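You operate a simulated robot arm through the tools that you are given. There is no shell and no other tool. Be economical: measure what you need, move in short steps, check, and stop when the job is done.

You run a simulated robot arm. Do the job below in one go: nothing can be reset, and whatever is moved stays where it is left.

JOB
Put three of the yellow butter cubes from the steel table by the wire rack on top of the yellow pail lids. Take the steel drain strainer and leave it on the fridge end of the side bench. Fetch the green seed shaker and stand it on the brown cocoa tart shell. Take the cream dough ball on the clear space on the table by the sink and put it away on the fourth pastry shelf from the bottom. Take the black icing sugar shaker and put it on the white plate on the steel table by the sink. Do these in any order. Set down upright: steel drain strainer, green seed shaker, black icing sugar shaker.

The check looks at the end state, three seconds after you hand in, the way a careful person would. Anything else that was tipped, shoved, dropped, spilled or broken makes it a failure. A push-on lid holds only when it is set on centred and level and pressed home; a screw cap is set on level and turned clockwise until tight.

ROBOT AND FRAMES
A 7-joint arm with a two-finger parallel gripper on a trunk, on a base that drives. Base frame: it is fixed to the floor where the robot stands at the start and does not move with it; the origin is under the middle of the robot, x ahead of it, y to its left, z up; the surface under the hand at the start is at about z = 0.9. Readings come in m, degrees, newtons and seconds.
With the tool pointing down near the work surface it reaches from about 0.3 to 0.72 m from the robot's upright axis, wherever it stands. Its first joint turns from -166.0 to 166.0 degrees. Places, roughly: black icing sugar shaker [1.75, -1, 1]; cocoa tart shell (8x8x3 cm) [1.2, -1, 0.9]; cream dough ball (6x6x3 cm) [1.5, -0.9, 0.9]; fourth pastry shelf [-1.3, -0.5, 1.3]; fridge end of the side bench [-1.1, 1.2, 0.9]; green seed shaker [1.5, -0.75, 1]; steel drain strainer (9x8x13 cm) [1.3, 1.1, 0.9]; white plate (17x17x3 cm) [1.3, -0.9, 0.9]; yellow butter cube (4x4x4 cm) [0.7, -0.2, 0.9]; yellow pail lids (22x22x5 cm) [0.5, 0.2, 0.9]. Payload 3.43 kg.
The tool frame sits at the grasp point between the pads (the TCP): z along the fingers, y along the line on which they close. The tips reach 0.03 m beyond it. The gripper opens to 0.094 m. The fingers are 0.028 m wide and 0.01 m thick; the gripper's body (0.05 by 0.096 m) begins 0.055 m behind the TCP.
Orientation is told as [roll, pitch, yaw] about the base's x, y, z axes, in that order, counted from this pose: with the fingers straight down and closing along the base's y, the tool's x points along the base's -x, its y along +y and its z along -z.

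CONTROLS
- The arm moves only by the tool apply_moves. Its argument "increments" is a list of rows, each a list of 7 numbers: the turn, a rotation vector about the base's x, y, z in units of 4 degrees (1.0 is 4 degrees), then the shift along the base's x, y, z in units of 50 mm (1.0 is 50 mm), then the gripper command, from -1 (shut) to 1 (fully open), values between in proportion. In form: [[ax, ay, az, x, y, z, hand], ...]. A call has 1 to 12 rows; each row shifts and turns the commanded pose from where the row before left it. A call with a number of a shift or a turn outside -1 to 1 is refused whole. A row lasts 0.2 s, in which the tool goes at most 0.05 m and 8.6 degrees; a call with a longer step from one row to the next is refused whole, and so is a gripper value outside its range. A pose out of reach is approached as far as the arm can. The call stops where the force on the tool passes 40 N (or 10 N more than at its start, if that is more) or the arm is blocked; 0.2 s more then pass. Each finger travels about 0.108 m/s and halts on what it meets, pressing with about 35 N; the grip force reading is that of the motor and also rises with nothing between the fingers. The clock runs only during rows and for 0.2 s after the last one: add rows that do not move to give the fingers time. It gives the time, the measured TCP pose, the force on the tool (base axes), the opening and the grip force at its end, in the units of the frame above (readings bear some noise), with the torque about the TCP (base axes, N m) and any sound that the robot's microphone picked up.
- Cameras (640 x 400 px; columns grow to the right, rows downward): "scene" is now at [0.3775, -0.0354, 1.1954]; the picture's right is [-0.00, -0.69, -0.72], its down [-0.48, -0.63, 0.61] and it looks along [-0.88, 0.35, -0.33] (base axes); focal length 214 px, centre (320, 200). "wrist" rides on the gripper at [0.076, 0.014, -0.103] in the tool frame; the picture's right is [-0.18, 0.98, 0.00], its down [-0.75, -0.14, -0.64] and it looks along [-0.63, -0.12, 0.77] (tool axes); focal length 243 px, centre (320, 200). There is no depth. A picture from a camera that has moved, and an enlarged one, comes with that camera's place and axes in the base frame and with its lens.
- grab_frame(camera): a new picture of that camera. It takes no simulated time.
- raise_lower(by): slides the trunk up (or, below 0, down) by that many m; the arm and the scene camera ride with it, the base frame stays. It gives what a move gives, with no picture.
- drive_base(legs): drives the robot by 1 to 6 legs, each [ahead, left, turn to the left] in m, m and degrees, along the robot's own axes; the way and the turn of a leg run together, so that a leg with both is an arc; at most 1.5 m and 180 degrees a leg. The arm and the cameras ride along, it lands a little off, and it stops where it bumps. It gives what a move gives.
- pan_tilt(pan, tilt): turns the head with the scene camera to pan (to the left, within 80 degrees either way) and tilt (down, from -29 to 69), counted from straight ahead of the robot. It gives what a move gives.
- inspect(camera, box): a new picture of the part [left, top, right, bottom] of that camera's present view, enlarged. It takes no simulated time.
- hand_in(): hands the job in; it is judged then, once.

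Go step by step. Nothing tells you exact positions but the pictures and the camera data: compare them with the known pose of the tool, close in by small moves and look again before you grip or let go. The budget is 207 turns and 192 pictures, counting those below and the enlarged ones. Unless the task says otherwise, let go and move clear before handing in, and close with one line.

The tools are called after ">>>" as a command line: name --pt "numbers of a row" for each row, then --argument value for the rest, lists and objects as JSON in quotes. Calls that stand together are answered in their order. apply_moves: Moves the arm, as the interface text tells. Its arguments: {"type":"object","properties":{"increments":{"type":"array","items":{"type":"array","items":{"type":"number"}}}},"required":["increments"]} The other tools are called the same way: raise_lower (by) slides the trunk up or down; drive_base (legs) drives the base; pan_tilt (pan, tilt) turns the head that bears the scene camera; grab_frame (camera) takes a picture; inspect (camera, box) takes an enlarged picture of a part of a camera's view; hand_in () hands the job in.

At the start:

```text
time: 0.0
ee_pos: [0.3589, -0.0818, 1.1119]
tool_rot: [-0.1, -0.1, 0.0]
wrist_force: [0.2, 0.0, -0.9]
moment: [-0.01, 0.05, 0.0]
opening: 0.0938
grip_force: 0.0
trunk travel left (down, up): [-0.275, 0.315]
robot x, y, heading: [0.0011, -0.0019, -0.0]
head pan, tilt: [46.3, 61.3]
```

scene: 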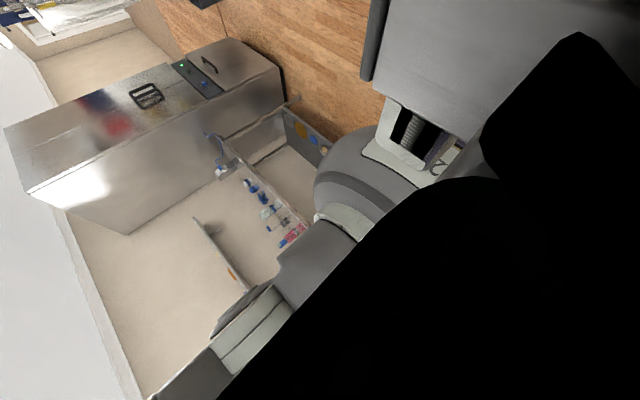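
wrist: 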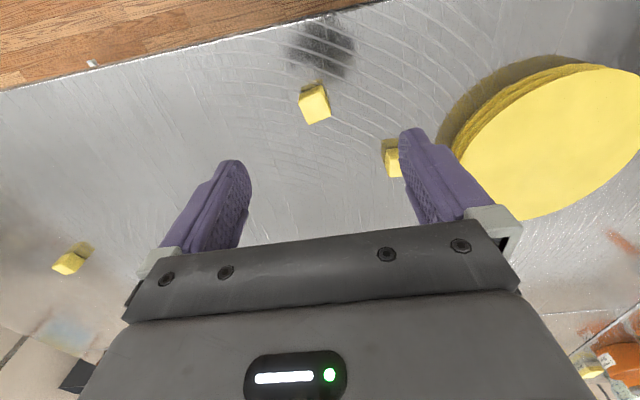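

The wrist camera shows three butter cubes and the yellow lids on the table ahead. I'll turn the head to look ahead first.

>>> pan_tilt --pan 0 --tilt 40

>>> grab_frame --camera "scene"

>>> grab_frame --camera "wrist"

```text
time: 1.1
ee_pos: [0.3577, -0.0821, 1.1108]
tool_rot: [0.1, 0.1, 0.0]
wrist_force: [0.4, -0.1, -0.4]
moment: [0.02, 0.0, 0.0]
opening: 0.0941
grip_force: 0.0
trunk travel left (down, up): [-0.275, 0.315]
robot x, y, heading: [-0.0036, 0.0005, -0.1]
head pan, tilt: [0.0, 40.0]
```

```text
189 pictures are left
camera scene: at [0.4058, -0.0824, 1.1554], right [0.0, -1.0, 0.0], down [-0.77, 0.0, 0.64], along [-0.64, 0.0, -0.77], focal length 214 px, centre (320, 200)
```

scene: 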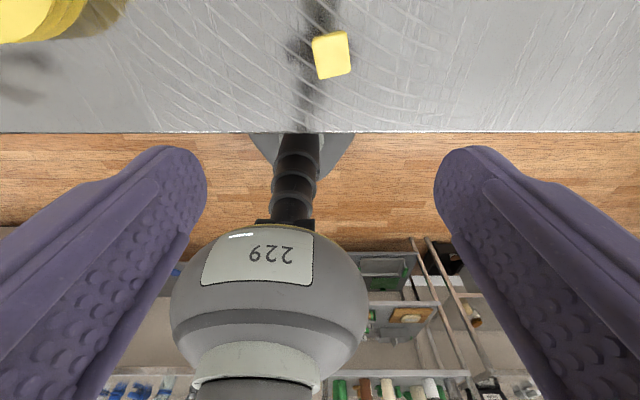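

```text
188 pictures are left
camera wrist: at [0.283, -0.0685, 1.2146], right [0.18, 0.98, 0.0], down [0.75, -0.14, 0.64], along [0.63, -0.12, -0.77], focal length 243 px, centre (320, 200)
```

wrist: 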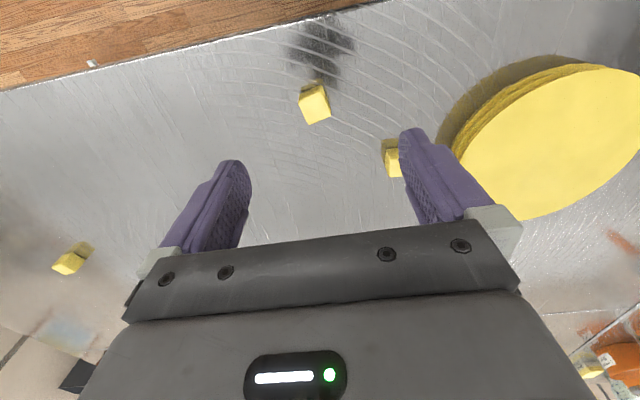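

The "scene" camera is mounted on the hand, with its zero along the fingers. From the pictures I put butter cubes near (0.38,-0.09), (0.46,0.0) and (0.58,-0.62), and the lids near (0.45,0.18). I'll raise the trunk for a survey.

>>> raise_lower --by 0.25

>>> apply_moves --pt "0 -1 0 0 0 0 1" --pt "0 -1 0 0 0 0 1" --pt "0 -1 0 0 0 0 1" --pt "0 -1 0 0 0 0 1" --pt "0 -1 0 0 0 0 1" --pt "0 -1 0 0 0 0 1" --pt "0 -1 0 0 0 0 1" --pt "0 -1 0 0 0 0 1" --pt "0 -1 0 0 0 0 1" --pt "0 -1 0 0 0 0 1" --pt "0 -1 0 0 0 0 1" --pt "0 -1 0 0 0 0 1"

>>> pan_tilt --pan 0 --tilt 0

>>> grab_frame --camera "scene"

>>> grab_frame --camera "wrist"

```text
time: 3.7
ee_pos: [0.3583, -0.0822, 1.361]
tool_rot: [0.0, -0.1, 0.0]
wrist_force: [0.5, 0.2, 0.2]
moment: [-0.02, 0.03, 0.03]
opening: 0.0941
grip_force: 0.1
trunk travel left (down, up): [-0.525, 0.065]
robot x, y, heading: [-0.0026, -0.0018, -0.1]
head pan, tilt: [0.0, 40.0]
```

```text
time: 6.3
ee_pos: [0.4314, -0.1113, 1.366]
tool_rot: [0.0, -48.1, 0.0]
wrist_force: [-0.7, -0.2, -0.4]
moment: [0.04, -0.03, 0.0]
opening: 0.0941
grip_force: 0.0
out of reach, approached as far as the arm can: row 6, 7, 8, 9, 10, 11, 12
trunk travel left (down, up): [-0.525, 0.065]
robot x, y, heading: [0.0, 0.001, 0.2]
head pan, tilt: [0.0, 40.0]
```

```text
time: 7.4
ee_pos: [0.4321, -0.1123, 1.3657]
tool_rot: [0.1, -47.9, 0.0]
wrist_force: [-0.8, -0.8, -0.2]
moment: [0.0, 0.04, -0.02]
opening: 0.0938
grip_force: 0.0
trunk travel left (down, up): [-0.525, 0.065]
robot x, y, heading: [0.0044, -0.0028, 0.0]
head pan, tilt: [0.0, 0.0]
```

```text
187 pictures are left
camera scene: at [0.4771, -0.1113, 1.4735], right [0.0, -1.0, 0.0], down [-0.67, 0.0, -0.74], along [0.74, 0.0, -0.67], focal length 214 px, centre (320, 200)
```

scene: 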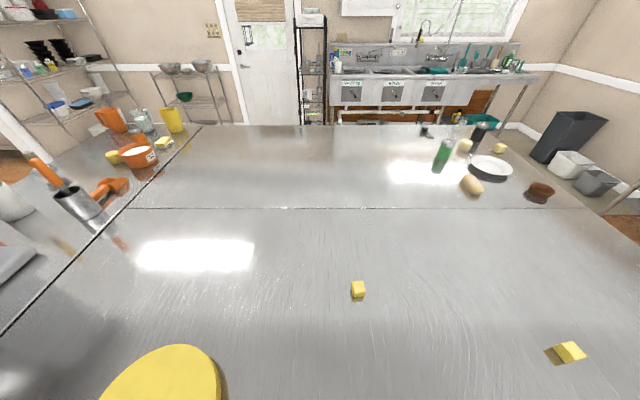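

```text
186 pictures are left
camera wrist: at [0.3056, -0.0974, 1.3791], right [0.12, 0.98, 0.14], down [0.03, -0.14, 0.99], along [0.99, -0.12, -0.05], focal length 243 px, centre (320, 200)
```

wrist: 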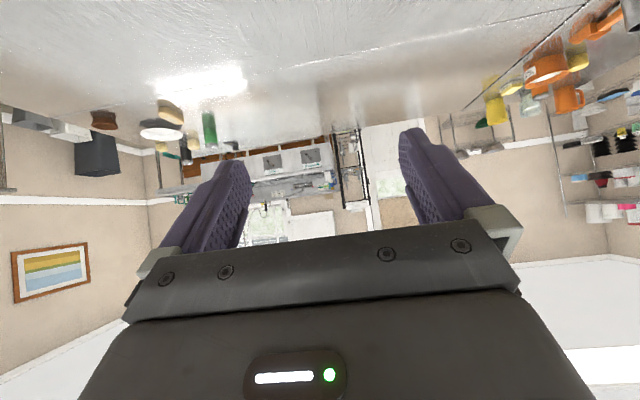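

I can see the near table with cubes and lids, and the sink table beyond with the shakers, plate, tart and dough. I'll zoom in there and on the left side.

>>> inspect --camera "scene" --box '[400, 110, 580, 220]'

>>> inspect --camera "scene" --box '[0, 80, 220, 230]'

>>> pan_tilt --pan 75 --tilt -20

>>> grab_frame --camera "scene"

>>> pan_tilt --pan -75 --tilt -10

>>> grab_frame --camera "scene"

```text
3.56 times, centred on (490, 165) of scene
camera zoom: at [0.4771, -0.1113, 1.4735], right [0.0, -1.0, 0.0], down [-0.67, 0.0, -0.74], along [0.74, 0.0, -0.67], focal length 763 px, centre (-284, 324)
```

zoom: 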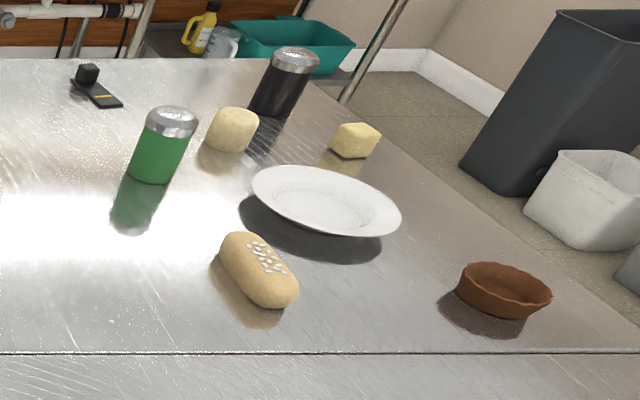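

```text
2.67 times, centred on (110, 155) of scene
camera zoom: at [0.4771, -0.1113, 1.4735], right [0.0, -1.0, 0.0], down [-0.67, 0.0, -0.74], along [0.74, 0.0, -0.67], focal length 572 px, centre (880, 320)
```

zoom: 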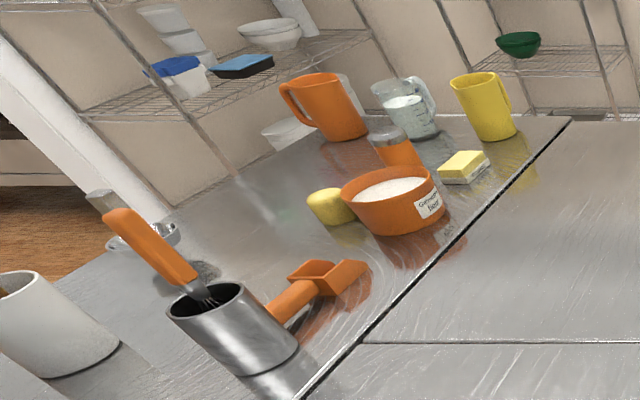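

```text
time: 8.9
ee_pos: [0.4325, -0.1108, 1.3658]
tool_rot: [0.1, -47.9, 0.0]
wrist_force: [0.0, 0.4, 0.8]
moment: [0.0, -0.01, -0.01]
opening: 0.0941
grip_force: 0.1
trunk travel left (down, up): [-0.525, 0.065]
robot x, y, heading: [0.0001, -0.0008, -0.3]
head pan, tilt: [75.0, -20.0]
```

```text
183 pictures are left
camera scene: at [0.4446, -0.038, 1.5425], right [0.72, -0.26, -0.65], down [-0.56, 0.33, -0.76], along [0.41, 0.91, 0.09], focal length 214 px, centre (320, 200)
```

scene: 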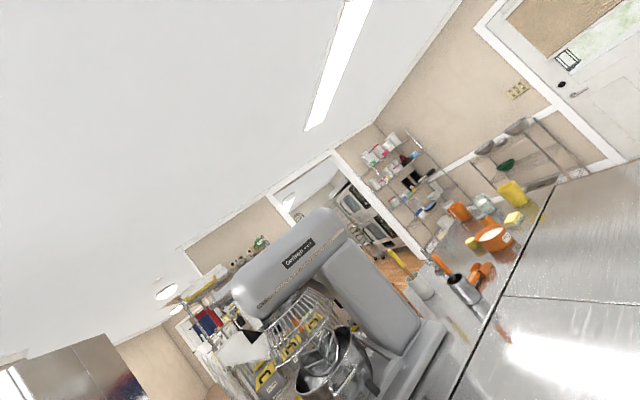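

```text
time: 11.2
ee_pos: [0.4321, -0.113, 1.3658]
tool_rot: [0.2, -48.0, 0.0]
wrist_force: [0.0, 0.0, -0.5]
moment: [-0.03, 0.0, -0.01]
opening: 0.0939
grip_force: 0.0
trunk travel left (down, up): [-0.525, 0.065]
robot x, y, heading: [-0.004, -0.0028, 0.2]
head pan, tilt: [-75.0, -10.0]
```

```text
182 pictures are left
camera scene: at [0.437, -0.1929, 1.5305], right [-0.72, -0.26, 0.65], down [-0.63, -0.17, -0.76], along [0.31, -0.95, -0.04], focal length 214 px, centre (320, 200)
```

scene: 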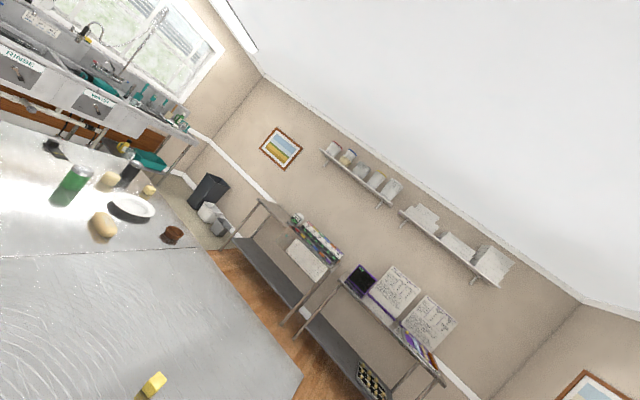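

The pale dough ball is near (1.53,-0.89), the loaf beside it is a different object, and the strainer sits on the left table behind the tool pot. I'll do the butter first, so I'm pointing the tool down again.

>>> apply_moves --pt "0 1 0 0 0 0 1" --pt "0 1 0 0 0 0 1" --pt "0 1 0 0 0 0 1" --pt "0 1 0 0 0 0 1" --pt "0 1 0 0 0 0 1" --pt "0 1 0 0 0 0 1" --pt "0 1 0 0 0 0 1" --pt "0 1 0 0 0 0 1" --pt "0 1 0 0 0 0 1" --pt "0 1 0 0 0 0 1" --pt "0 1 0 0 0 0 1" --pt "0 1 0 0 0 0 1"

>>> pan_tilt --pan 0 --tilt 0

>>> grab_frame --camera "scene"

```text
time: 13.8
ee_pos: [0.4321, -0.1105, 1.3656]
tool_rot: [0.1, 0.1, 0.0]
wrist_force: [0.5, 0.4, 0.0]
moment: [-0.01, 0.01, 0.01]
opening: 0.0943
grip_force: 0.1
trunk travel left (down, up): [-0.525, 0.065]
robot x, y, heading: [0.001, -0.0039, -0.0]
head pan, tilt: [-75.0, -10.0]
```

```text
time: 15.3
ee_pos: [0.4317, -0.1105, 1.3654]
tool_rot: [0.0, 0.0, 0.1]
wrist_force: [0.5, -0.7, -0.5]
moment: [-0.03, 0.01, 0.03]
opening: 0.0941
grip_force: 0.0
trunk travel left (down, up): [-0.525, 0.065]
robot x, y, heading: [0.0005, 0.0013, 0.1]
head pan, tilt: [0.0, 0.0]
```

```text
181 pictures are left
camera scene: at [0.5424, -0.111, 1.4051], right [0.0, -1.0, 0.0], down [-1.0, 0.0, 0.0], along [0.0, 0.0, -1.0], focal length 214 px, centre (320, 200)
```

scene: 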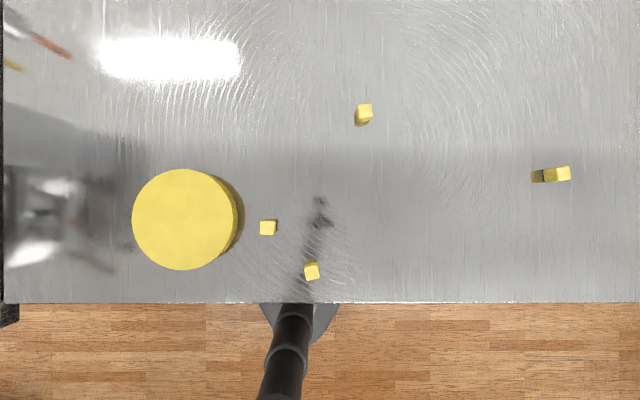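

Top-down view: cubes A(0.388,-0.094), B(0.482,0.002), C(0.735,-0.206), D(0.60,-0.64), lids centre (0.50,0.18) with radius 0.11. Shifting the base right by 0.28 puts A, B, D and the lids all in reach.

>>> drive_base --legs '[[0, -0.28, 0]]'

>>> grab_frame --camera "scene"

```text
time: 17.2
ee_pos: [0.4304, -0.395, 1.3661]
tool_rot: [0.1, 0.0, -0.1]
wrist_force: [-0.2, -0.5, 0.2]
moment: [0.05, 0.0, 0.01]
opening: 0.094
grip_force: 0.1
trunk travel left (down, up): [-0.525, 0.065]
robot x, y, heading: [0.0034, -0.2821, -0.4]
head pan, tilt: [0.0, 0.0]
```

```text
180 pictures are left
camera scene: at [0.5422, -0.3943, 1.405], right [0.0, -1.0, 0.0], down [-1.0, 0.0, 0.0], along [0.0, 0.0, -1.0], focal length 214 px, centre (320, 200)
```

scene: 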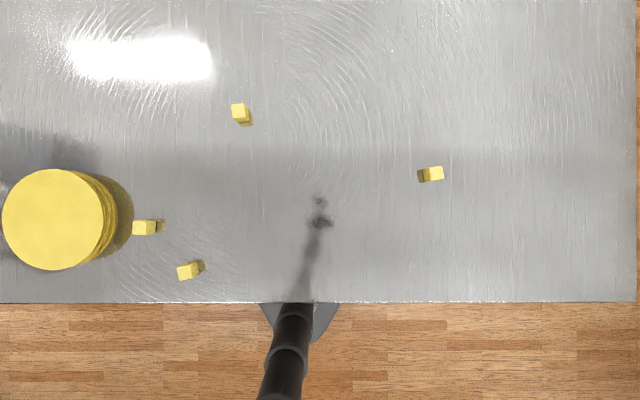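

Now lower the trunk and move over cube D with a slight yaw.

>>> raise_lower --by -0.25

>>> apply_moves --pt "0 0 0.3 0.486 -0.72 0 1" --pt "0 0 0.3 0.486 -0.72 0 1" --pt "0 0 0.3 0.486 -0.72 0 1" --pt "0 0 0.3 0.486 -0.72 0 1" --pt "0 0 0.3 0.486 -0.72 0 1" --pt "0 0 0.3 0.486 -0.72 0 1" --pt "0 0 0.2 0.486 -0.72 0 1" --pt "0 0 0 0 0 -0.8 1" --pt "0 0 0 0 0 -0.8 1" --pt "0 0 0 0 0 0 1"

>>> pan_tilt --pan 0 --tilt 30

>>> grab_frame --camera "scene"

>>> grab_frame --camera "wrist"

```text
time: 19.8
ee_pos: [0.4314, -0.3934, 1.1152]
tool_rot: [0.0, -0.1, -0.1]
wrist_force: [-0.1, 0.3, -0.1]
moment: [-0.02, -0.01, -0.01]
opening: 0.0939
grip_force: 0.0
trunk travel left (down, up): [-0.275, 0.315]
robot x, y, heading: [0.0017, -0.2864, -0.2]
head pan, tilt: [0.0, 0.0]
```

```text
time: 22.0
ee_pos: [0.6002, -0.6445, 1.0381]
tool_rot: [0.0, -0.1, 8.0]
wrist_force: [0.1, 0.5, 0.5]
moment: [-0.01, 0.01, -0.02]
opening: 0.0939
grip_force: 0.1
trunk travel left (down, up): [-0.275, 0.315]
robot x, y, heading: [-0.0016, -0.2838, 0.1]
head pan, tilt: [0.0, 0.0]
```

```text
time: 23.0
ee_pos: [0.6011, -0.6464, 1.0392]
tool_rot: [0.1, 0.0, 7.9]
wrist_force: [0.6, -0.4, -0.3]
moment: [-0.02, 0.01, -0.01]
opening: 0.0938
grip_force: 0.1
trunk travel left (down, up): [-0.275, 0.315]
robot x, y, heading: [-0.0007, -0.2815, -0.0]
head pan, tilt: [0.0, 30.0]
```

```text
179 pictures are left
camera scene: at [0.6628, -0.6373, 1.0775], right [0.14, -0.99, 0.0], down [-0.86, -0.12, 0.5], along [-0.49, -0.07, -0.87], focal length 214 px, centre (320, 200)
```

scene: 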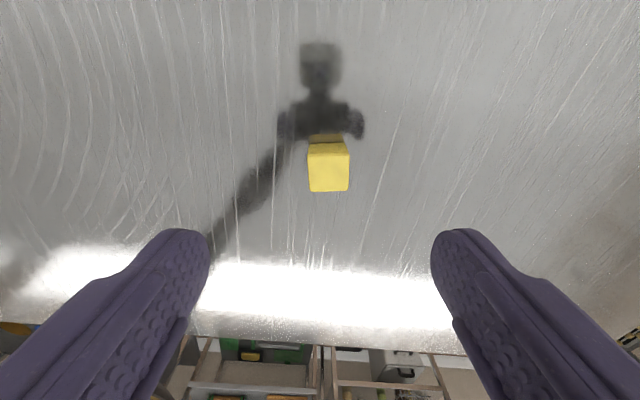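

```text
178 pictures are left
camera wrist: at [0.524, -0.6425, 1.1421], right [0.05, 1.0, 0.0], down [0.77, -0.04, 0.64], along [0.64, -0.03, -0.77], focal length 243 px, centre (320, 200)
```

wrist: 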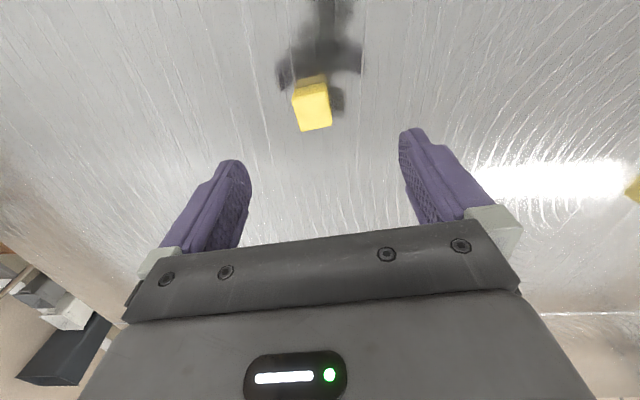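

Triangulating the two views puts cube D's top at about z=0.917, centred near (0.60,-0.651). I'll descend carefully.

>>> apply_moves --pt "0 0 0 0 -0.1 -0.8 1" --pt "0 0 0 0 0 -0.8 1" --pt "0 0 0 0 0 -0.68 1" --pt "0 0 0 0 0 0 1"

>>> grab_frame --camera "scene"

>>> grab_frame --camera "wrist"

```text
time: 24.1
ee_pos: [0.6003, -0.6519, 0.9298]
tool_rot: [-0.4, -0.5, 8.0]
wrist_force: [-9.6, 3.4, 16.6]
moment: [0.88, 0.62, 0.47]
opening: 0.094
grip_force: 0.0
trunk travel left (down, up): [-0.275, 0.315]
robot x, y, heading: [0.0026, -0.2853, -0.1]
head pan, tilt: [0.0, 30.0]
stopped in row 4: the force on the tool passed its limit at 41 N (the readings are from after the stop); the commanded pose is now the measured one
```

```text
177 pictures are left
camera scene: at [0.6618, -0.6425, 0.9699], right [0.14, -0.99, 0.01], down [-0.86, -0.12, 0.49], along [-0.49, -0.07, -0.87], focal length 214 px, centre (320, 200)
```

scene: 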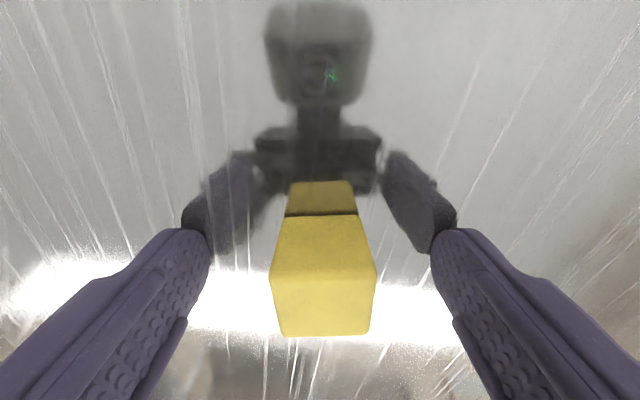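

```text
176 pictures are left
camera wrist: at [0.5225, -0.6475, 1.0333], right [0.05, 1.0, 0.0], down [0.76, -0.03, 0.65], along [0.65, -0.03, -0.76], focal length 243 px, centre (320, 200)
```

wrist: 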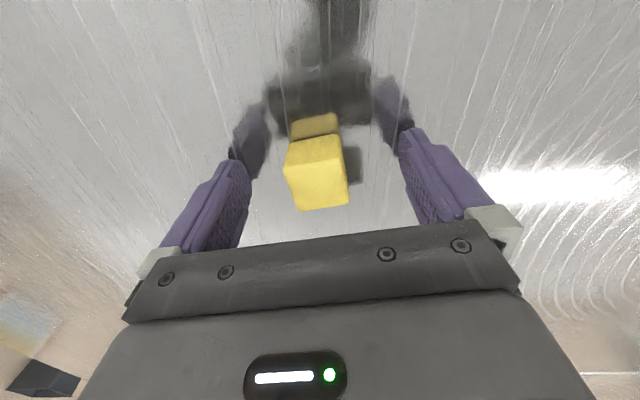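

Table contact was at TCP 0.930, so the table is at z=0.90. I'll back off slightly and close on the cube.

>>> apply_moves --pt "0.1 0.1 0 0 0 0.12 1" --pt "0 0 0 0 0 0 -1" --pt "0 0 0 0 0 0 -1" --pt "0 0 0 0 0 0 -1" --pt "0 0 0 0 0 0 -1"

>>> apply_moves --pt "0 0 0 0 0 0.8 -1" --pt "0 0 0 0 0 0.8 -1" --pt "0 0 0 0 0 0.8 -1" --pt "0 0 0 0 0 0 -1"

>>> grab_frame --camera "wrist"

```text
time: 25.3
ee_pos: [0.6024, -0.6522, 0.9339]
tool_rot: [0.2, 0.1, 8.0]
wrist_force: [-0.6, -0.1, 0.8]
moment: [-0.01, -0.03, 0.03]
opening: 0.034
grip_force: 34.8
trunk travel left (down, up): [-0.275, 0.315]
robot x, y, heading: [-0.001, -0.2795, -0.2]
head pan, tilt: [0.0, 30.0]
```

```text
time: 26.3
ee_pos: [0.603, -0.6489, 1.0537]
tool_rot: [0.3, 0.1, 7.9]
wrist_force: [0.3, 0.7, -0.2]
moment: [0.03, 0.0, 0.01]
opening: 0.0336
grip_force: 35.0
trunk travel left (down, up): [-0.275, 0.315]
robot x, y, heading: [-0.0029, -0.2843, -0.2]
head pan, tilt: [0.0, 30.0]
```

```text
175 pictures are left
camera wrist: at [0.5262, -0.6463, 1.1565], right [0.05, 1.0, 0.0], down [0.77, -0.04, 0.64], along [0.64, -0.03, -0.77], focal length 243 px, centre (320, 200)
```

wrist: 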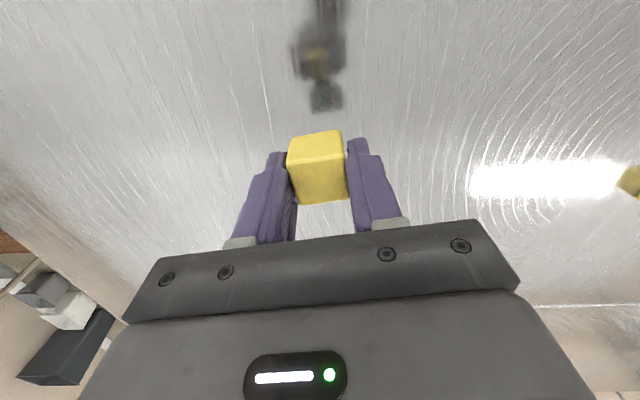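

Cube D is held (34 mm wide). I'll carry it over the lids.

>>> apply_moves --pt "0 0 -0.25 -0.06 0.94 0 -1" --pt "0 0 -0.25 -0.06 0.94 0 -1" --pt "0 0 -0.25 -0.06 0.94 0 -1" --pt "0 0 -0.25 -0.06 0.94 0 -1" --pt "0 0 -0.25 -0.06 0.94 0 -1" --pt "0 0 -0.25 -0.06 0.94 0 -1" --pt "0 0 -0.25 -0.06 0.94 0 -1" --pt "0 0 -0.25 -0.06 0.94 0 -1" --pt "0 0 0 -0.06 0.94 0 -1" --pt "0 0 0 -0.06 0.94 0 -1"

>>> apply_moves --pt "0 0 0 -0.06 0.93 0 -1" --pt "0 0 0 -0.06 0.93 0 -1" --pt "0 0 0 -0.06 0.93 0 -1" --pt "0 0 0 -0.06 0.93 0 -1" --pt "0 0 0 -0.06 0.93 0 -1" --pt "0 0 0 -0.06 0.93 0 -1" --pt "0 0 0 0 0.8 0 -1" --pt "0 0 0 0 0 0 -1"

>>> grab_frame --camera "wrist"

>>> grab_frame --camera "scene"

```text
time: 28.5
ee_pos: [0.572, -0.1802, 1.0541]
tool_rot: [0.2, 0.0, -0.1]
wrist_force: [-0.7, -0.7, -0.7]
moment: [-0.01, 0.03, 0.0]
opening: 0.0298
grip_force: 34.7
trunk travel left (down, up): [-0.275, 0.315]
robot x, y, heading: [0.0014, -0.2809, -0.2]
head pan, tilt: [0.0, 30.0]
```

```text
time: 30.3
ee_pos: [0.555, 0.1396, 1.0527]
tool_rot: [0.3, 0.1, -0.1]
wrist_force: [0.6, -0.2, -0.4]
moment: [-0.05, -0.02, 0.02]
opening: 0.0298
grip_force: 35.8
trunk travel left (down, up): [-0.275, 0.315]
robot x, y, heading: [-0.004, -0.2823, -0.1]
head pan, tilt: [0.0, 30.0]
```

```text
174 pictures are left
camera wrist: at [0.4796, 0.1519, 1.1574], right [0.19, 0.98, 0.0], down [0.75, -0.15, 0.64], along [0.63, -0.12, -0.77], focal length 243 px, centre (320, 200)
```

wrist: 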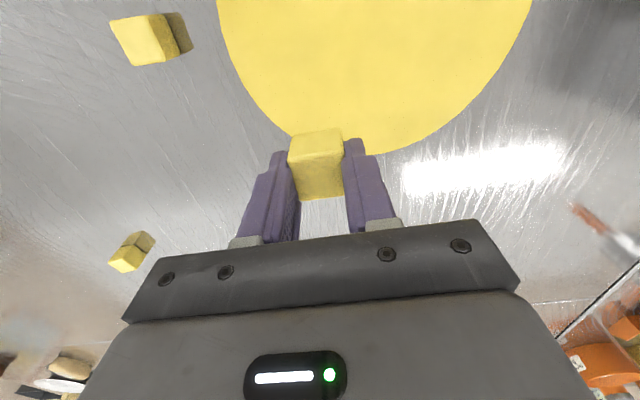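

```text
173 pictures are left
camera scene: at [0.6177, 0.1379, 1.0927], right [0.0, -1.0, 0.0], down [-0.87, 0.0, 0.5], along [-0.5, 0.0, -0.87], focal length 214 px, centre (320, 200)
```

scene: 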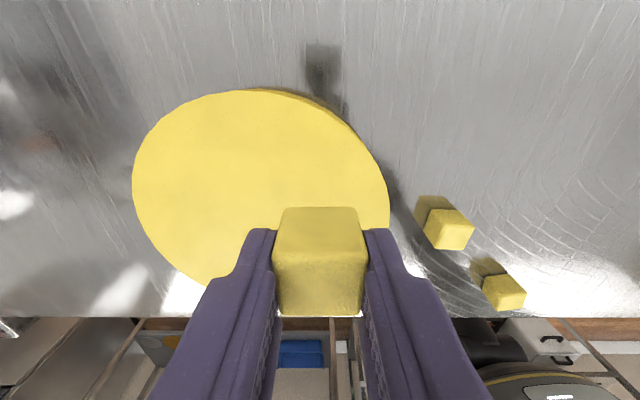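

The lid top is about z=0.95 and centred near (0.50,0.18). I'll place the three cubes in a row along x at y=0.16, starting at x=0.55.

>>> apply_moves --pt "0 0 0 -0.1 0.4 -0.5 -1" --pt "0 0 0 0 0 -0.5 -1" --pt "0 0 0 0 0 -0.2 -1" --pt "0 0 0 0 0 0 -1"

>>> inspect --camera "wrist" --box '[200, 60, 440, 210]'

```text
time: 31.3
ee_pos: [0.5498, 0.1581, 0.9909]
tool_rot: [0.2, 0.0, -0.1]
wrist_force: [0.1, -0.3, -0.3]
moment: [0.01, 0.02, -0.03]
opening: 0.0299
grip_force: 35.2
trunk travel left (down, up): [-0.275, 0.315]
robot x, y, heading: [-0.0003, -0.2812, -0.3]
head pan, tilt: [0.0, 30.0]
```

```text
2.67 times, centred on (320, 135) of wrist
camera zoom: at [0.4744, 0.1727, 1.0954], right [0.19, 0.98, 0.0], down [0.75, -0.14, 0.64], along [0.63, -0.12, -0.77], focal length 647 px, centre (320, 373)
```

zoom: 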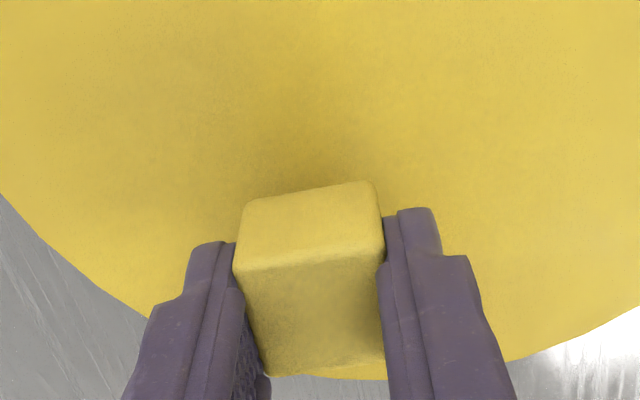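

Not touching yet, so I'll keep descending in small steps.

>>> apply_moves --pt "0 0 0 0 0 -0.06 -1" --pt "0 0 0 0 0 -0.06 -1"

```text
time: 31.9
ee_pos: [0.5501, 0.1591, 0.9871]
tool_rot: [0.2, 0.1, -0.1]
wrist_force: [0.1, 0.5, -0.6]
moment: [-0.01, 0.01, 0.0]
opening: 0.0296
grip_force: 35.4
trunk travel left (down, up): [-0.275, 0.315]
robot x, y, heading: [0.0061, -0.2773, -0.3]
head pan, tilt: [0.0, 30.0]
```

>>> apply_moves --pt "0 0 0 0 0 -0.08 -1" --pt "0 0 0 0 0 0 -1"

>>> inspect --camera "wrist" --box '[200, 60, 440, 210]'

```text
time: 32.5
ee_pos: [0.5492, 0.1589, 0.9845]
tool_rot: [0.2, 0.1, -0.1]
wrist_force: [-0.4, 0.5, 0.6]
moment: [-0.01, -0.03, 0.02]
opening: 0.0298
grip_force: 35.3
trunk travel left (down, up): [-0.275, 0.315]
robot x, y, heading: [0.0015, -0.2786, -0.3]
head pan, tilt: [0.0, 30.0]
```

```text
2.67 times, centred on (320, 135) of wrist
camera zoom: at [0.4741, 0.1724, 1.087], right [0.19, 0.98, 0.0], down [0.75, -0.14, 0.64], along [0.63, -0.12, -0.77], focal length 647 px, centre (320, 373)
```

zoom: 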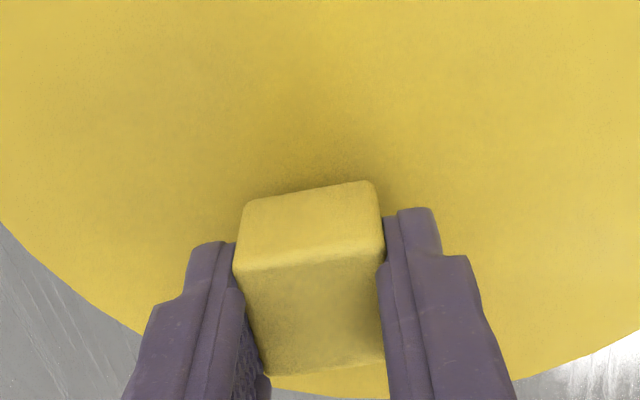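

>>> apply_moves --pt "0 0 0 0 0 -0.06 -1" --pt "0 0 0 0 0 0 -1"

>>> apply_moves --pt "0 0 0 0 0 -0.06 -1" --pt "0 0 0 0 0 0 -1"

```text
time: 33.1
ee_pos: [0.5501, 0.1582, 0.9807]
tool_rot: [0.2, 0.0, -0.1]
wrist_force: [-0.6, 0.2, -1.0]
moment: [0.0, 0.01, 0.0]
opening: 0.0299
grip_force: 34.8
trunk travel left (down, up): [-0.275, 0.315]
robot x, y, heading: [-0.0025, -0.2827, -0.3]
head pan, tilt: [0.0, 30.0]
```

```text
time: 33.7
ee_pos: [0.5499, 0.1569, 0.9782]
tool_rot: [0.2, -0.1, -0.2]
wrist_force: [1.0, 2.3, 10.3]
moment: [-0.07, 0.02, -0.01]
opening: 0.0298
grip_force: 34.6
trunk travel left (down, up): [-0.275, 0.315]
robot x, y, heading: [-0.0015, -0.2787, 0.3]
head pan, tilt: [0.0, 30.0]
```

Contact at TCP 0.978, so I'll release with a partial opening and rise.

>>> apply_moves --pt "0 0 0 0 0 0 0.0" --pt "0 0 0 0 0 0 0.1" --pt "0 0 0 0 0 0 0.1"

>>> apply_moves --pt "0 0 0 0 0 0.4 0.1" --pt "0 0 0 0 0 0.8 0.1" --pt "0 0 0 0 0 0.8 1" --pt "0 0 0 0 0 0.8 1"

>>> grab_frame --camera "scene"

```text
time: 34.5
ee_pos: [0.5479, 0.1578, 0.9764]
tool_rot: [0.2, 0.0, -0.1]
wrist_force: [0.3, 0.8, 0.0]
moment: [-0.01, -0.01, 0.0]
opening: 0.0522
grip_force: 0.2
trunk travel left (down, up): [-0.275, 0.315]
robot x, y, heading: [0.0008, -0.2789, 0.0]
head pan, tilt: [0.0, 30.0]
```

```text
time: 35.5
ee_pos: [0.5483, 0.1574, 1.1198]
tool_rot: [0.2, -0.1, -0.1]
wrist_force: [-0.3, 0.0, 0.1]
moment: [0.03, 0.0, -0.02]
opening: 0.0941
grip_force: 0.2
trunk travel left (down, up): [-0.275, 0.315]
robot x, y, heading: [0.0022, -0.2797, -0.1]
head pan, tilt: [0.0, 30.0]
```

```text
170 pictures are left
camera scene: at [0.6108, 0.1582, 1.1596], right [0.0, -1.0, 0.0], down [-0.87, 0.0, 0.5], along [-0.5, 0.0, -0.87], focal length 214 px, centre (320, 200)
```

scene: 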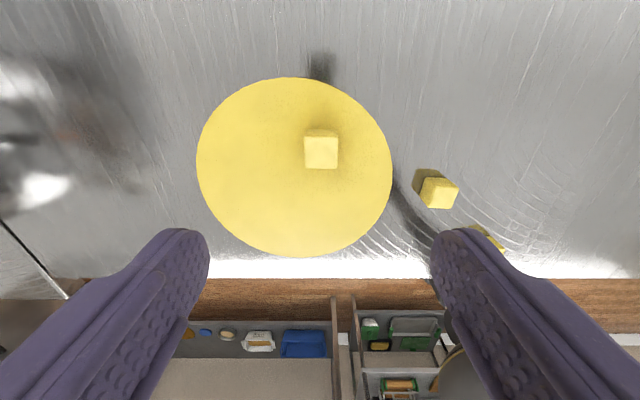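

Cube 1 is well placed. Next is cube B.

>>> apply_moves --pt "0 0 0 -0.325 -0.78 0 1" --pt "0 0 0 -0.325 -0.78 0 1" --pt "0 0 0 -0.325 -0.78 0 1" --pt "0 0 0 -0.325 -0.78 0 1" --pt "0 0 0 0 0 -0.7 1" --pt "0 0 0 0 0 -0.7 1" --pt "0 0 0 0 0 0 1"

>>> grab_frame --camera "scene"

>>> grab_frame --camera "wrist"

```text
time: 37.1
ee_pos: [0.4835, -0.0002, 1.0501]
tool_rot: [0.1, 0.0, 0.0]
wrist_force: [-0.6, 0.2, -0.5]
moment: [0.0, 0.0, 0.0]
opening: 0.0941
grip_force: 0.1
trunk travel left (down, up): [-0.275, 0.315]
robot x, y, heading: [-0.0007, -0.2817, -0.0]
head pan, tilt: [0.0, 30.0]
```

```text
169 pictures are left
camera scene: at [0.5451, -0.0004, 1.0884], right [0.0, -1.0, 0.0], down [-0.87, 0.0, 0.5], along [-0.5, 0.0, -0.87], focal length 214 px, centre (320, 200)
```

scene: 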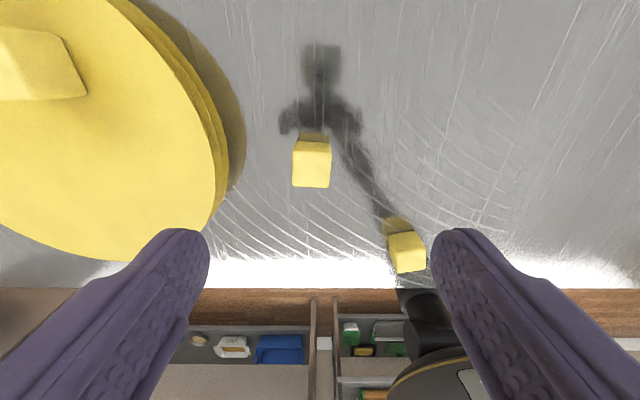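

```text
168 pictures are left
camera wrist: at [0.407, 0.0135, 1.1531], right [0.19, 0.98, 0.0], down [0.75, -0.14, 0.64], along [0.63, -0.12, -0.77], focal length 243 px, centre (320, 200)
```

wrist: 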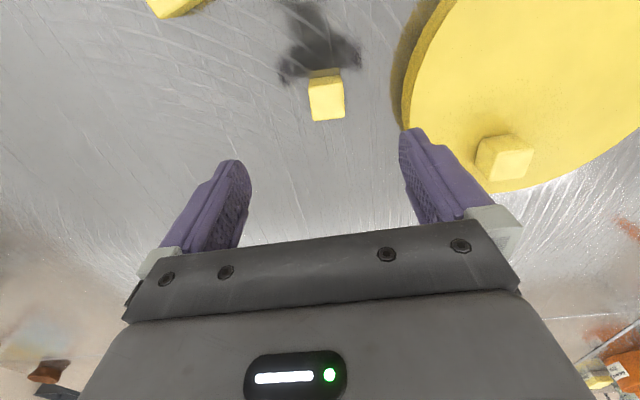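

B is at (0.483,0.006) with the lids close by, so I'll descend with the gripper only 60 mm open.

>>> apply_moves --pt "0 0 0 0 0.12 0 0.3" --pt "0 0 0 0 0 -0.7 0.3" --pt "0 0 0 0 0 -0.7 0.3" --pt "0 0 0 0 0 -0.5 0.3" --pt "0 0 0 0 0 -0.4 0.3" --pt "0 0 0 0 0 0 0.3"

>>> grab_frame --camera "scene"

```text
time: 38.5
ee_pos: [0.485, 0.0072, 0.9339]
tool_rot: [0.2, 0.0, -0.1]
wrist_force: [-0.7, 0.4, -0.8]
moment: [-0.01, 0.01, -0.01]
opening: 0.061
grip_force: 0.0
trunk travel left (down, up): [-0.275, 0.315]
robot x, y, heading: [0.0009, -0.2829, -0.3]
head pan, tilt: [0.0, 30.0]
```

```text
167 pictures are left
camera scene: at [0.5472, 0.0067, 0.9727], right [0.0, -1.0, 0.0], down [-0.87, 0.0, 0.5], along [-0.5, 0.0, -0.87], focal length 214 px, centre (320, 200)
```

scene: 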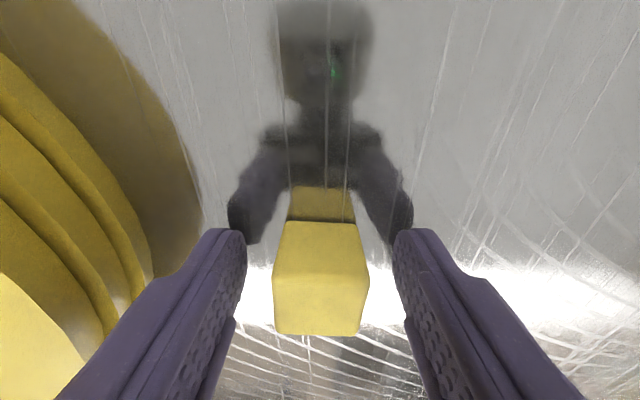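

>>> apply_moves --pt "0 0 0 0 0 0 -1" --pt "0 0 0 0 0 0 -1" --pt "0 0 0 0 0 0 -1" --pt "0 0 0 0 0 0.8 -1" --pt "0 0 0 0 0 0.9 -1" --pt "0 0 0 0 0 0.3 -1" --pt "0 0 0 0.06 0.75 0 -1" --pt "0 0 0 0.06 0.75 0 -1" --pt "0 0 0 0.06 0.75 0 -1" --pt "0 0 0 0.02 0.77 0 -1" --pt "0 0 0 0 0 0 -1"

>>> apply_moves --pt "0 0 0 0 0 -0.6 -1" --pt "0 0 0 0 0 -0.36 -1" --pt "0 0 0 0 0 0 -1"

>>> grab_frame --camera "scene"

>>> grab_frame --camera "wrist"

```text
time: 40.9
ee_pos: [0.4909, 0.1607, 1.03]
tool_rot: [0.2, -0.1, -0.1]
wrist_force: [0.4, 1.1, -0.8]
moment: [-0.01, -0.02, -0.02]
opening: 0.0299
grip_force: 34.6
trunk travel left (down, up): [-0.275, 0.315]
robot x, y, heading: [0.0069, -0.2834, -0.0]
head pan, tilt: [0.0, 30.0]
```

```text
time: 41.7
ee_pos: [0.4933, 0.1598, 0.9833]
tool_rot: [0.2, 0.0, 0.0]
wrist_force: [-0.1, 0.6, -0.7]
moment: [0.0, -0.04, -0.01]
opening: 0.0297
grip_force: 35.1
trunk travel left (down, up): [-0.275, 0.315]
robot x, y, heading: [-0.0001, -0.2842, -0.1]
head pan, tilt: [0.0, 30.0]
```

```text
166 pictures are left
camera scene: at [0.5559, 0.1592, 1.0228], right [0.0, -1.0, 0.0], down [-0.87, 0.0, 0.5], along [-0.5, 0.0, -0.87], focal length 214 px, centre (320, 200)
```

scene: 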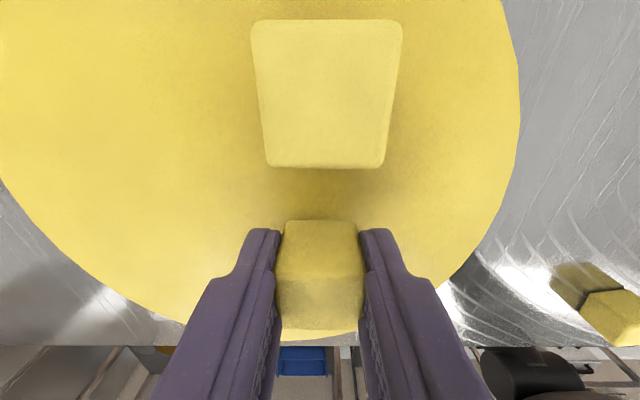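

```text
165 pictures are left
camera wrist: at [0.4178, 0.1731, 1.0874], right [0.19, 0.98, 0.0], down [0.75, -0.14, 0.64], along [0.63, -0.12, -0.77], focal length 243 px, centre (320, 200)
```

wrist: 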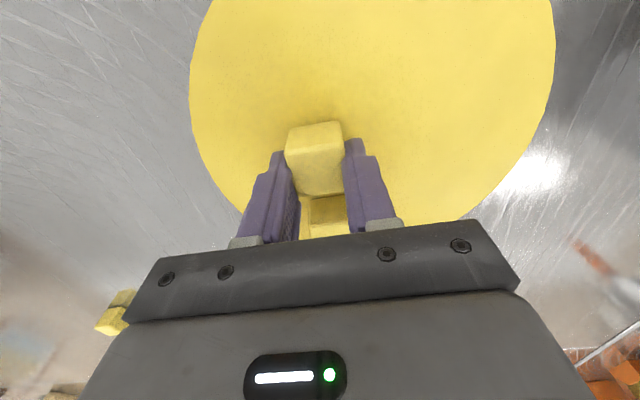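

>>> apply_moves --pt "0 0 0 0 0 -0.06 -1" --pt "0 0 0 0 0 -0.03 -1" --pt "0 0 0 0 0 0 -1"

```text
time: 42.5
ee_pos: [0.4941, 0.159, 0.9792]
tool_rot: [0.2, 0.0, -0.1]
wrist_force: [0.6, 0.2, -0.6]
moment: [-0.05, -0.01, -0.02]
opening: 0.0299
grip_force: 34.9
trunk travel left (down, up): [-0.275, 0.315]
robot x, y, heading: [0.0025, -0.282, -0.0]
head pan, tilt: [0.0, 30.0]
```

>>> apply_moves --pt "0 0 0 0 0 -0.03 -1" --pt "0 0 0 0 0 0 -1" --pt "0 0 0 0 0 0 0.0" --pt "0 0 0 0 0 0 0.1" --pt "0 0 0 0 0 0 0.1"

>>> apply_moves --pt "0 0 0 0 0 0.4 0.1" --pt "0 0 0 0 0 0.8 0.1" --pt "0 0 0 0 0 0.8 1" --pt "0 0 0 -0.5 -0.84 0 1" --pt "0 0 0 -0.5 -0.84 0 1" --pt "0 0 0 -0.5 -0.84 0 1" --pt "0 0 0 -0.5 -0.84 0 1" --pt "0 0 0 0 -0.84 0 1" --pt "0 0 0 0 -0.84 -0.4 1" --pt "0 0 0 0 0 0 1"

>>> grab_frame --camera "scene"

>>> grab_frame --camera "wrist"

```text
time: 43.7
ee_pos: [0.4941, 0.1587, 0.9778]
tool_rot: [0.2, 0.0, -0.1]
wrist_force: [-0.2, 0.4, -0.7]
moment: [0.03, -0.03, -0.01]
opening: 0.0516
grip_force: 0.0
trunk travel left (down, up): [-0.275, 0.315]
robot x, y, heading: [0.0028, -0.2826, -0.1]
head pan, tilt: [0.0, 30.0]
```

```text
time: 45.9
ee_pos: [0.397, -0.0953, 1.0573]
tool_rot: [0.2, 0.0, -0.2]
wrist_force: [-0.3, 0.1, 0.4]
moment: [-0.03, 0.01, -0.02]
opening: 0.0939
grip_force: 0.2
trunk travel left (down, up): [-0.275, 0.315]
robot x, y, heading: [-0.0001, -0.282, -0.2]
head pan, tilt: [0.0, 30.0]
```

```text
164 pictures are left
camera scene: at [0.4595, -0.0956, 1.0956], right [0.0, -1.0, 0.0], down [-0.87, 0.0, 0.5], along [-0.5, 0.0, -0.87], focal length 214 px, centre (320, 200)
```

scene: 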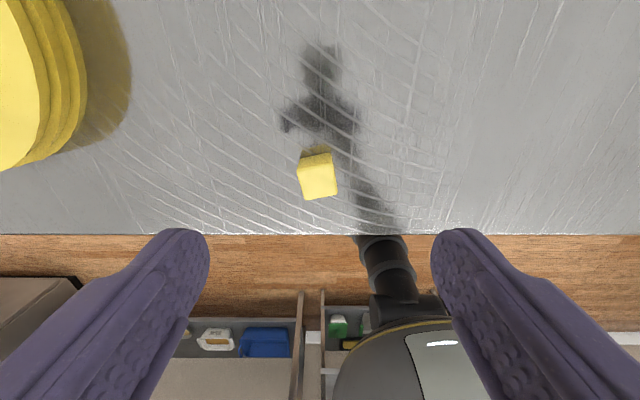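

```text
163 pictures are left
camera wrist: at [0.3214, -0.0817, 1.1602], right [0.18, 0.98, 0.0], down [0.75, -0.14, 0.64], along [0.63, -0.12, -0.77], focal length 243 px, centre (320, 200)
```

wrist: 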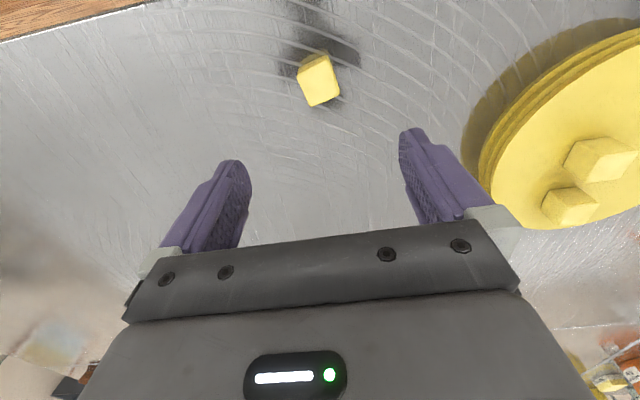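

A is at (0.384,-0.094), yawed about +9°. Grasping it.

>>> apply_moves --pt "0 0 1 -0.26 0 0 0.6" --pt "0 0 1 0 0 -0.6 0.6" --pt "0 0 0.2 0 0 -0.8 0.6" --pt "0 0 0 0 0 -0.6 0.6" --pt "0 0 0 0 0 -0.46 0.6" --pt "0 0 0 0 0 0 0.6"

>>> grab_frame --camera "scene"

```text
time: 47.3
ee_pos: [0.3833, -0.093, 0.9322]
tool_rot: [0.3, -0.1, 8.8]
wrist_force: [0.6, 0.1, 0.1]
moment: [0.0, 0.02, -0.04]
opening: 0.0749
grip_force: 0.1
trunk travel left (down, up): [-0.275, 0.315]
robot x, y, heading: [0.0013, -0.2824, -0.1]
head pan, tilt: [0.0, 30.0]
```

```text
162 pictures are left
camera scene: at [0.4439, -0.0837, 0.9727], right [0.15, -0.99, 0.0], down [-0.86, -0.13, 0.5], along [-0.49, -0.07, -0.87], focal length 214 px, centre (320, 200)
```

scene: 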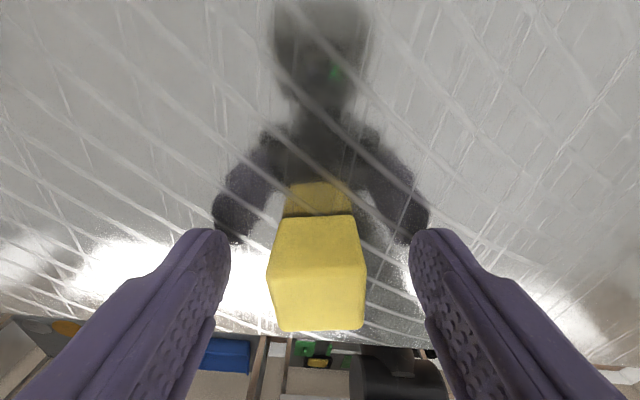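

>>> apply_moves --pt "0 0 0 0 0 0.03 -1" --pt "0 0 0 0 0 0 -1" --pt "0 0 0 0 0 0 -1" --pt "0 0 0 0 0 0.8 -1" --pt "0 0 0 0 0 0.9 -1" --pt "0 0 -0.6 0 0 0.3 -1" --pt "0 0 -0.6 0.28 0.84 0 -1" --pt "0 0 -0.5 0.28 0.84 0 -1" --pt "0 0 -0.5 0.28 0.84 0 -1" --pt "0 0 0 0.28 0.84 0 -1" --pt "0 0 0 0 0.84 0 -1" --pt "0 0 0 0 0.84 0 -1"

>>> apply_moves --pt "0 0 0 0 0 -0.5 -1" --pt "0 0 0 0 0 -0.4 -1" --pt "0 0 0 0 0 0 -1"

>>> grab_frame --camera "scene"

>>> grab_frame --camera "wrist"

```text
time: 49.9
ee_pos: [0.4385, 0.159, 1.0349]
tool_rot: [0.2, 0.0, -0.1]
wrist_force: [-0.5, -1.0, -0.3]
moment: [-0.01, -0.02, 0.0]
opening: 0.0297
grip_force: 34.6
trunk travel left (down, up): [-0.275, 0.315]
robot x, y, heading: [0.0007, -0.2818, -0.2]
head pan, tilt: [0.0, 30.0]
```

```text
time: 50.7
ee_pos: [0.4403, 0.16, 0.9897]
tool_rot: [0.2, 0.0, -0.1]
wrist_force: [-0.5, 0.0, -1.0]
moment: [-0.05, -0.03, 0.05]
opening: 0.0297
grip_force: 34.7
trunk travel left (down, up): [-0.275, 0.315]
robot x, y, heading: [-0.0008, -0.283, 0.0]
head pan, tilt: [0.0, 30.0]
```

```text
161 pictures are left
camera scene: at [0.5025, 0.1599, 1.0288], right [0.0, -1.0, 0.0], down [-0.87, 0.0, 0.5], along [-0.5, 0.0, -0.87], focal length 214 px, centre (320, 200)
```

scene: 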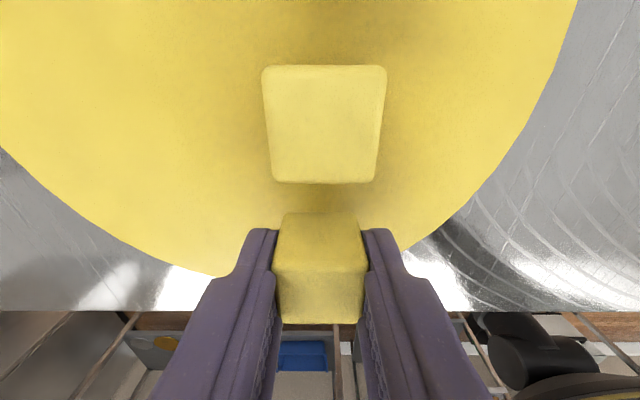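

```text
160 pictures are left
camera wrist: at [0.3644, 0.1739, 1.0934], right [0.19, 0.98, 0.0], down [0.75, -0.14, 0.64], along [0.63, -0.12, -0.77], focal length 243 px, centre (320, 200)
```

wrist: 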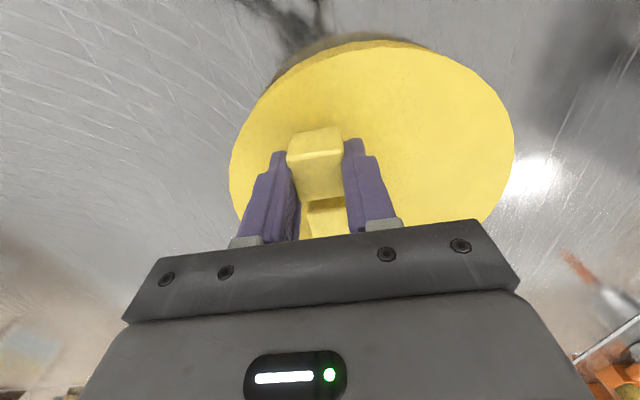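

>>> apply_moves --pt "0 0 0 0 0 -0.15 -1" --pt "0 0 0 0 0 -0.06 -1" --pt "0 0 0 0 0 -0.02 -1" --pt "0 0 0 0 0 0 -1"

>>> apply_moves --pt "0 0 0 0 0 0 0.0" --pt "0 0 0 0 0 0 0.1" --pt "0 0 0 0 0 0 0.1"

>>> apply_moves --pt "0 0 0 0 0 0.4 0.1" --pt "0 0 0 0 0 0.8 0.1" --pt "0 0 0 0 0 0.8 1" --pt "0 0 0 0 0 0.8 1" --pt "0 0 0 0 0 0.8 1"

>>> grab_frame --camera "scene"

```text
time: 51.7
ee_pos: [0.4382, 0.1594, 0.9802]
tool_rot: [0.1, 0.0, -0.1]
wrist_force: [-0.6, 0.0, -0.3]
moment: [-0.03, -0.04, 0.01]
opening: 0.0298
grip_force: 35.4
trunk travel left (down, up): [-0.275, 0.315]
robot x, y, heading: [-0.0013, -0.2805, -0.3]
head pan, tilt: [0.0, 30.0]
```

```text
time: 52.5
ee_pos: [0.4384, 0.1597, 0.9794]
tool_rot: [0.2, 0.0, -0.1]
wrist_force: [0.2, 0.3, -0.5]
moment: [-0.02, -0.01, 0.0]
opening: 0.0518
grip_force: 0.1
trunk travel left (down, up): [-0.275, 0.315]
robot x, y, heading: [-0.0014, -0.2803, -0.3]
head pan, tilt: [0.0, 30.0]
```

```text
time: 53.7
ee_pos: [0.4359, 0.1588, 1.1603]
tool_rot: [0.2, 0.0, -0.1]
wrist_force: [0.2, 0.1, 0.3]
moment: [-0.03, -0.02, 0.02]
opening: 0.0939
grip_force: 0.0
trunk travel left (down, up): [-0.275, 0.315]
robot x, y, heading: [-0.0015, -0.2822, -0.0]
head pan, tilt: [0.0, 30.0]
```

```text
159 pictures are left
camera scene: at [0.4989, 0.1593, 1.1996], right [0.0, -1.0, 0.0], down [-0.87, 0.0, 0.5], along [-0.5, 0.0, -0.87], focal length 214 px, centre (320, 200)
```

scene: 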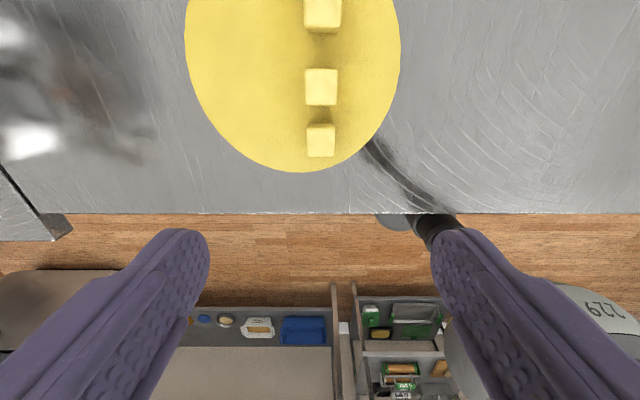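

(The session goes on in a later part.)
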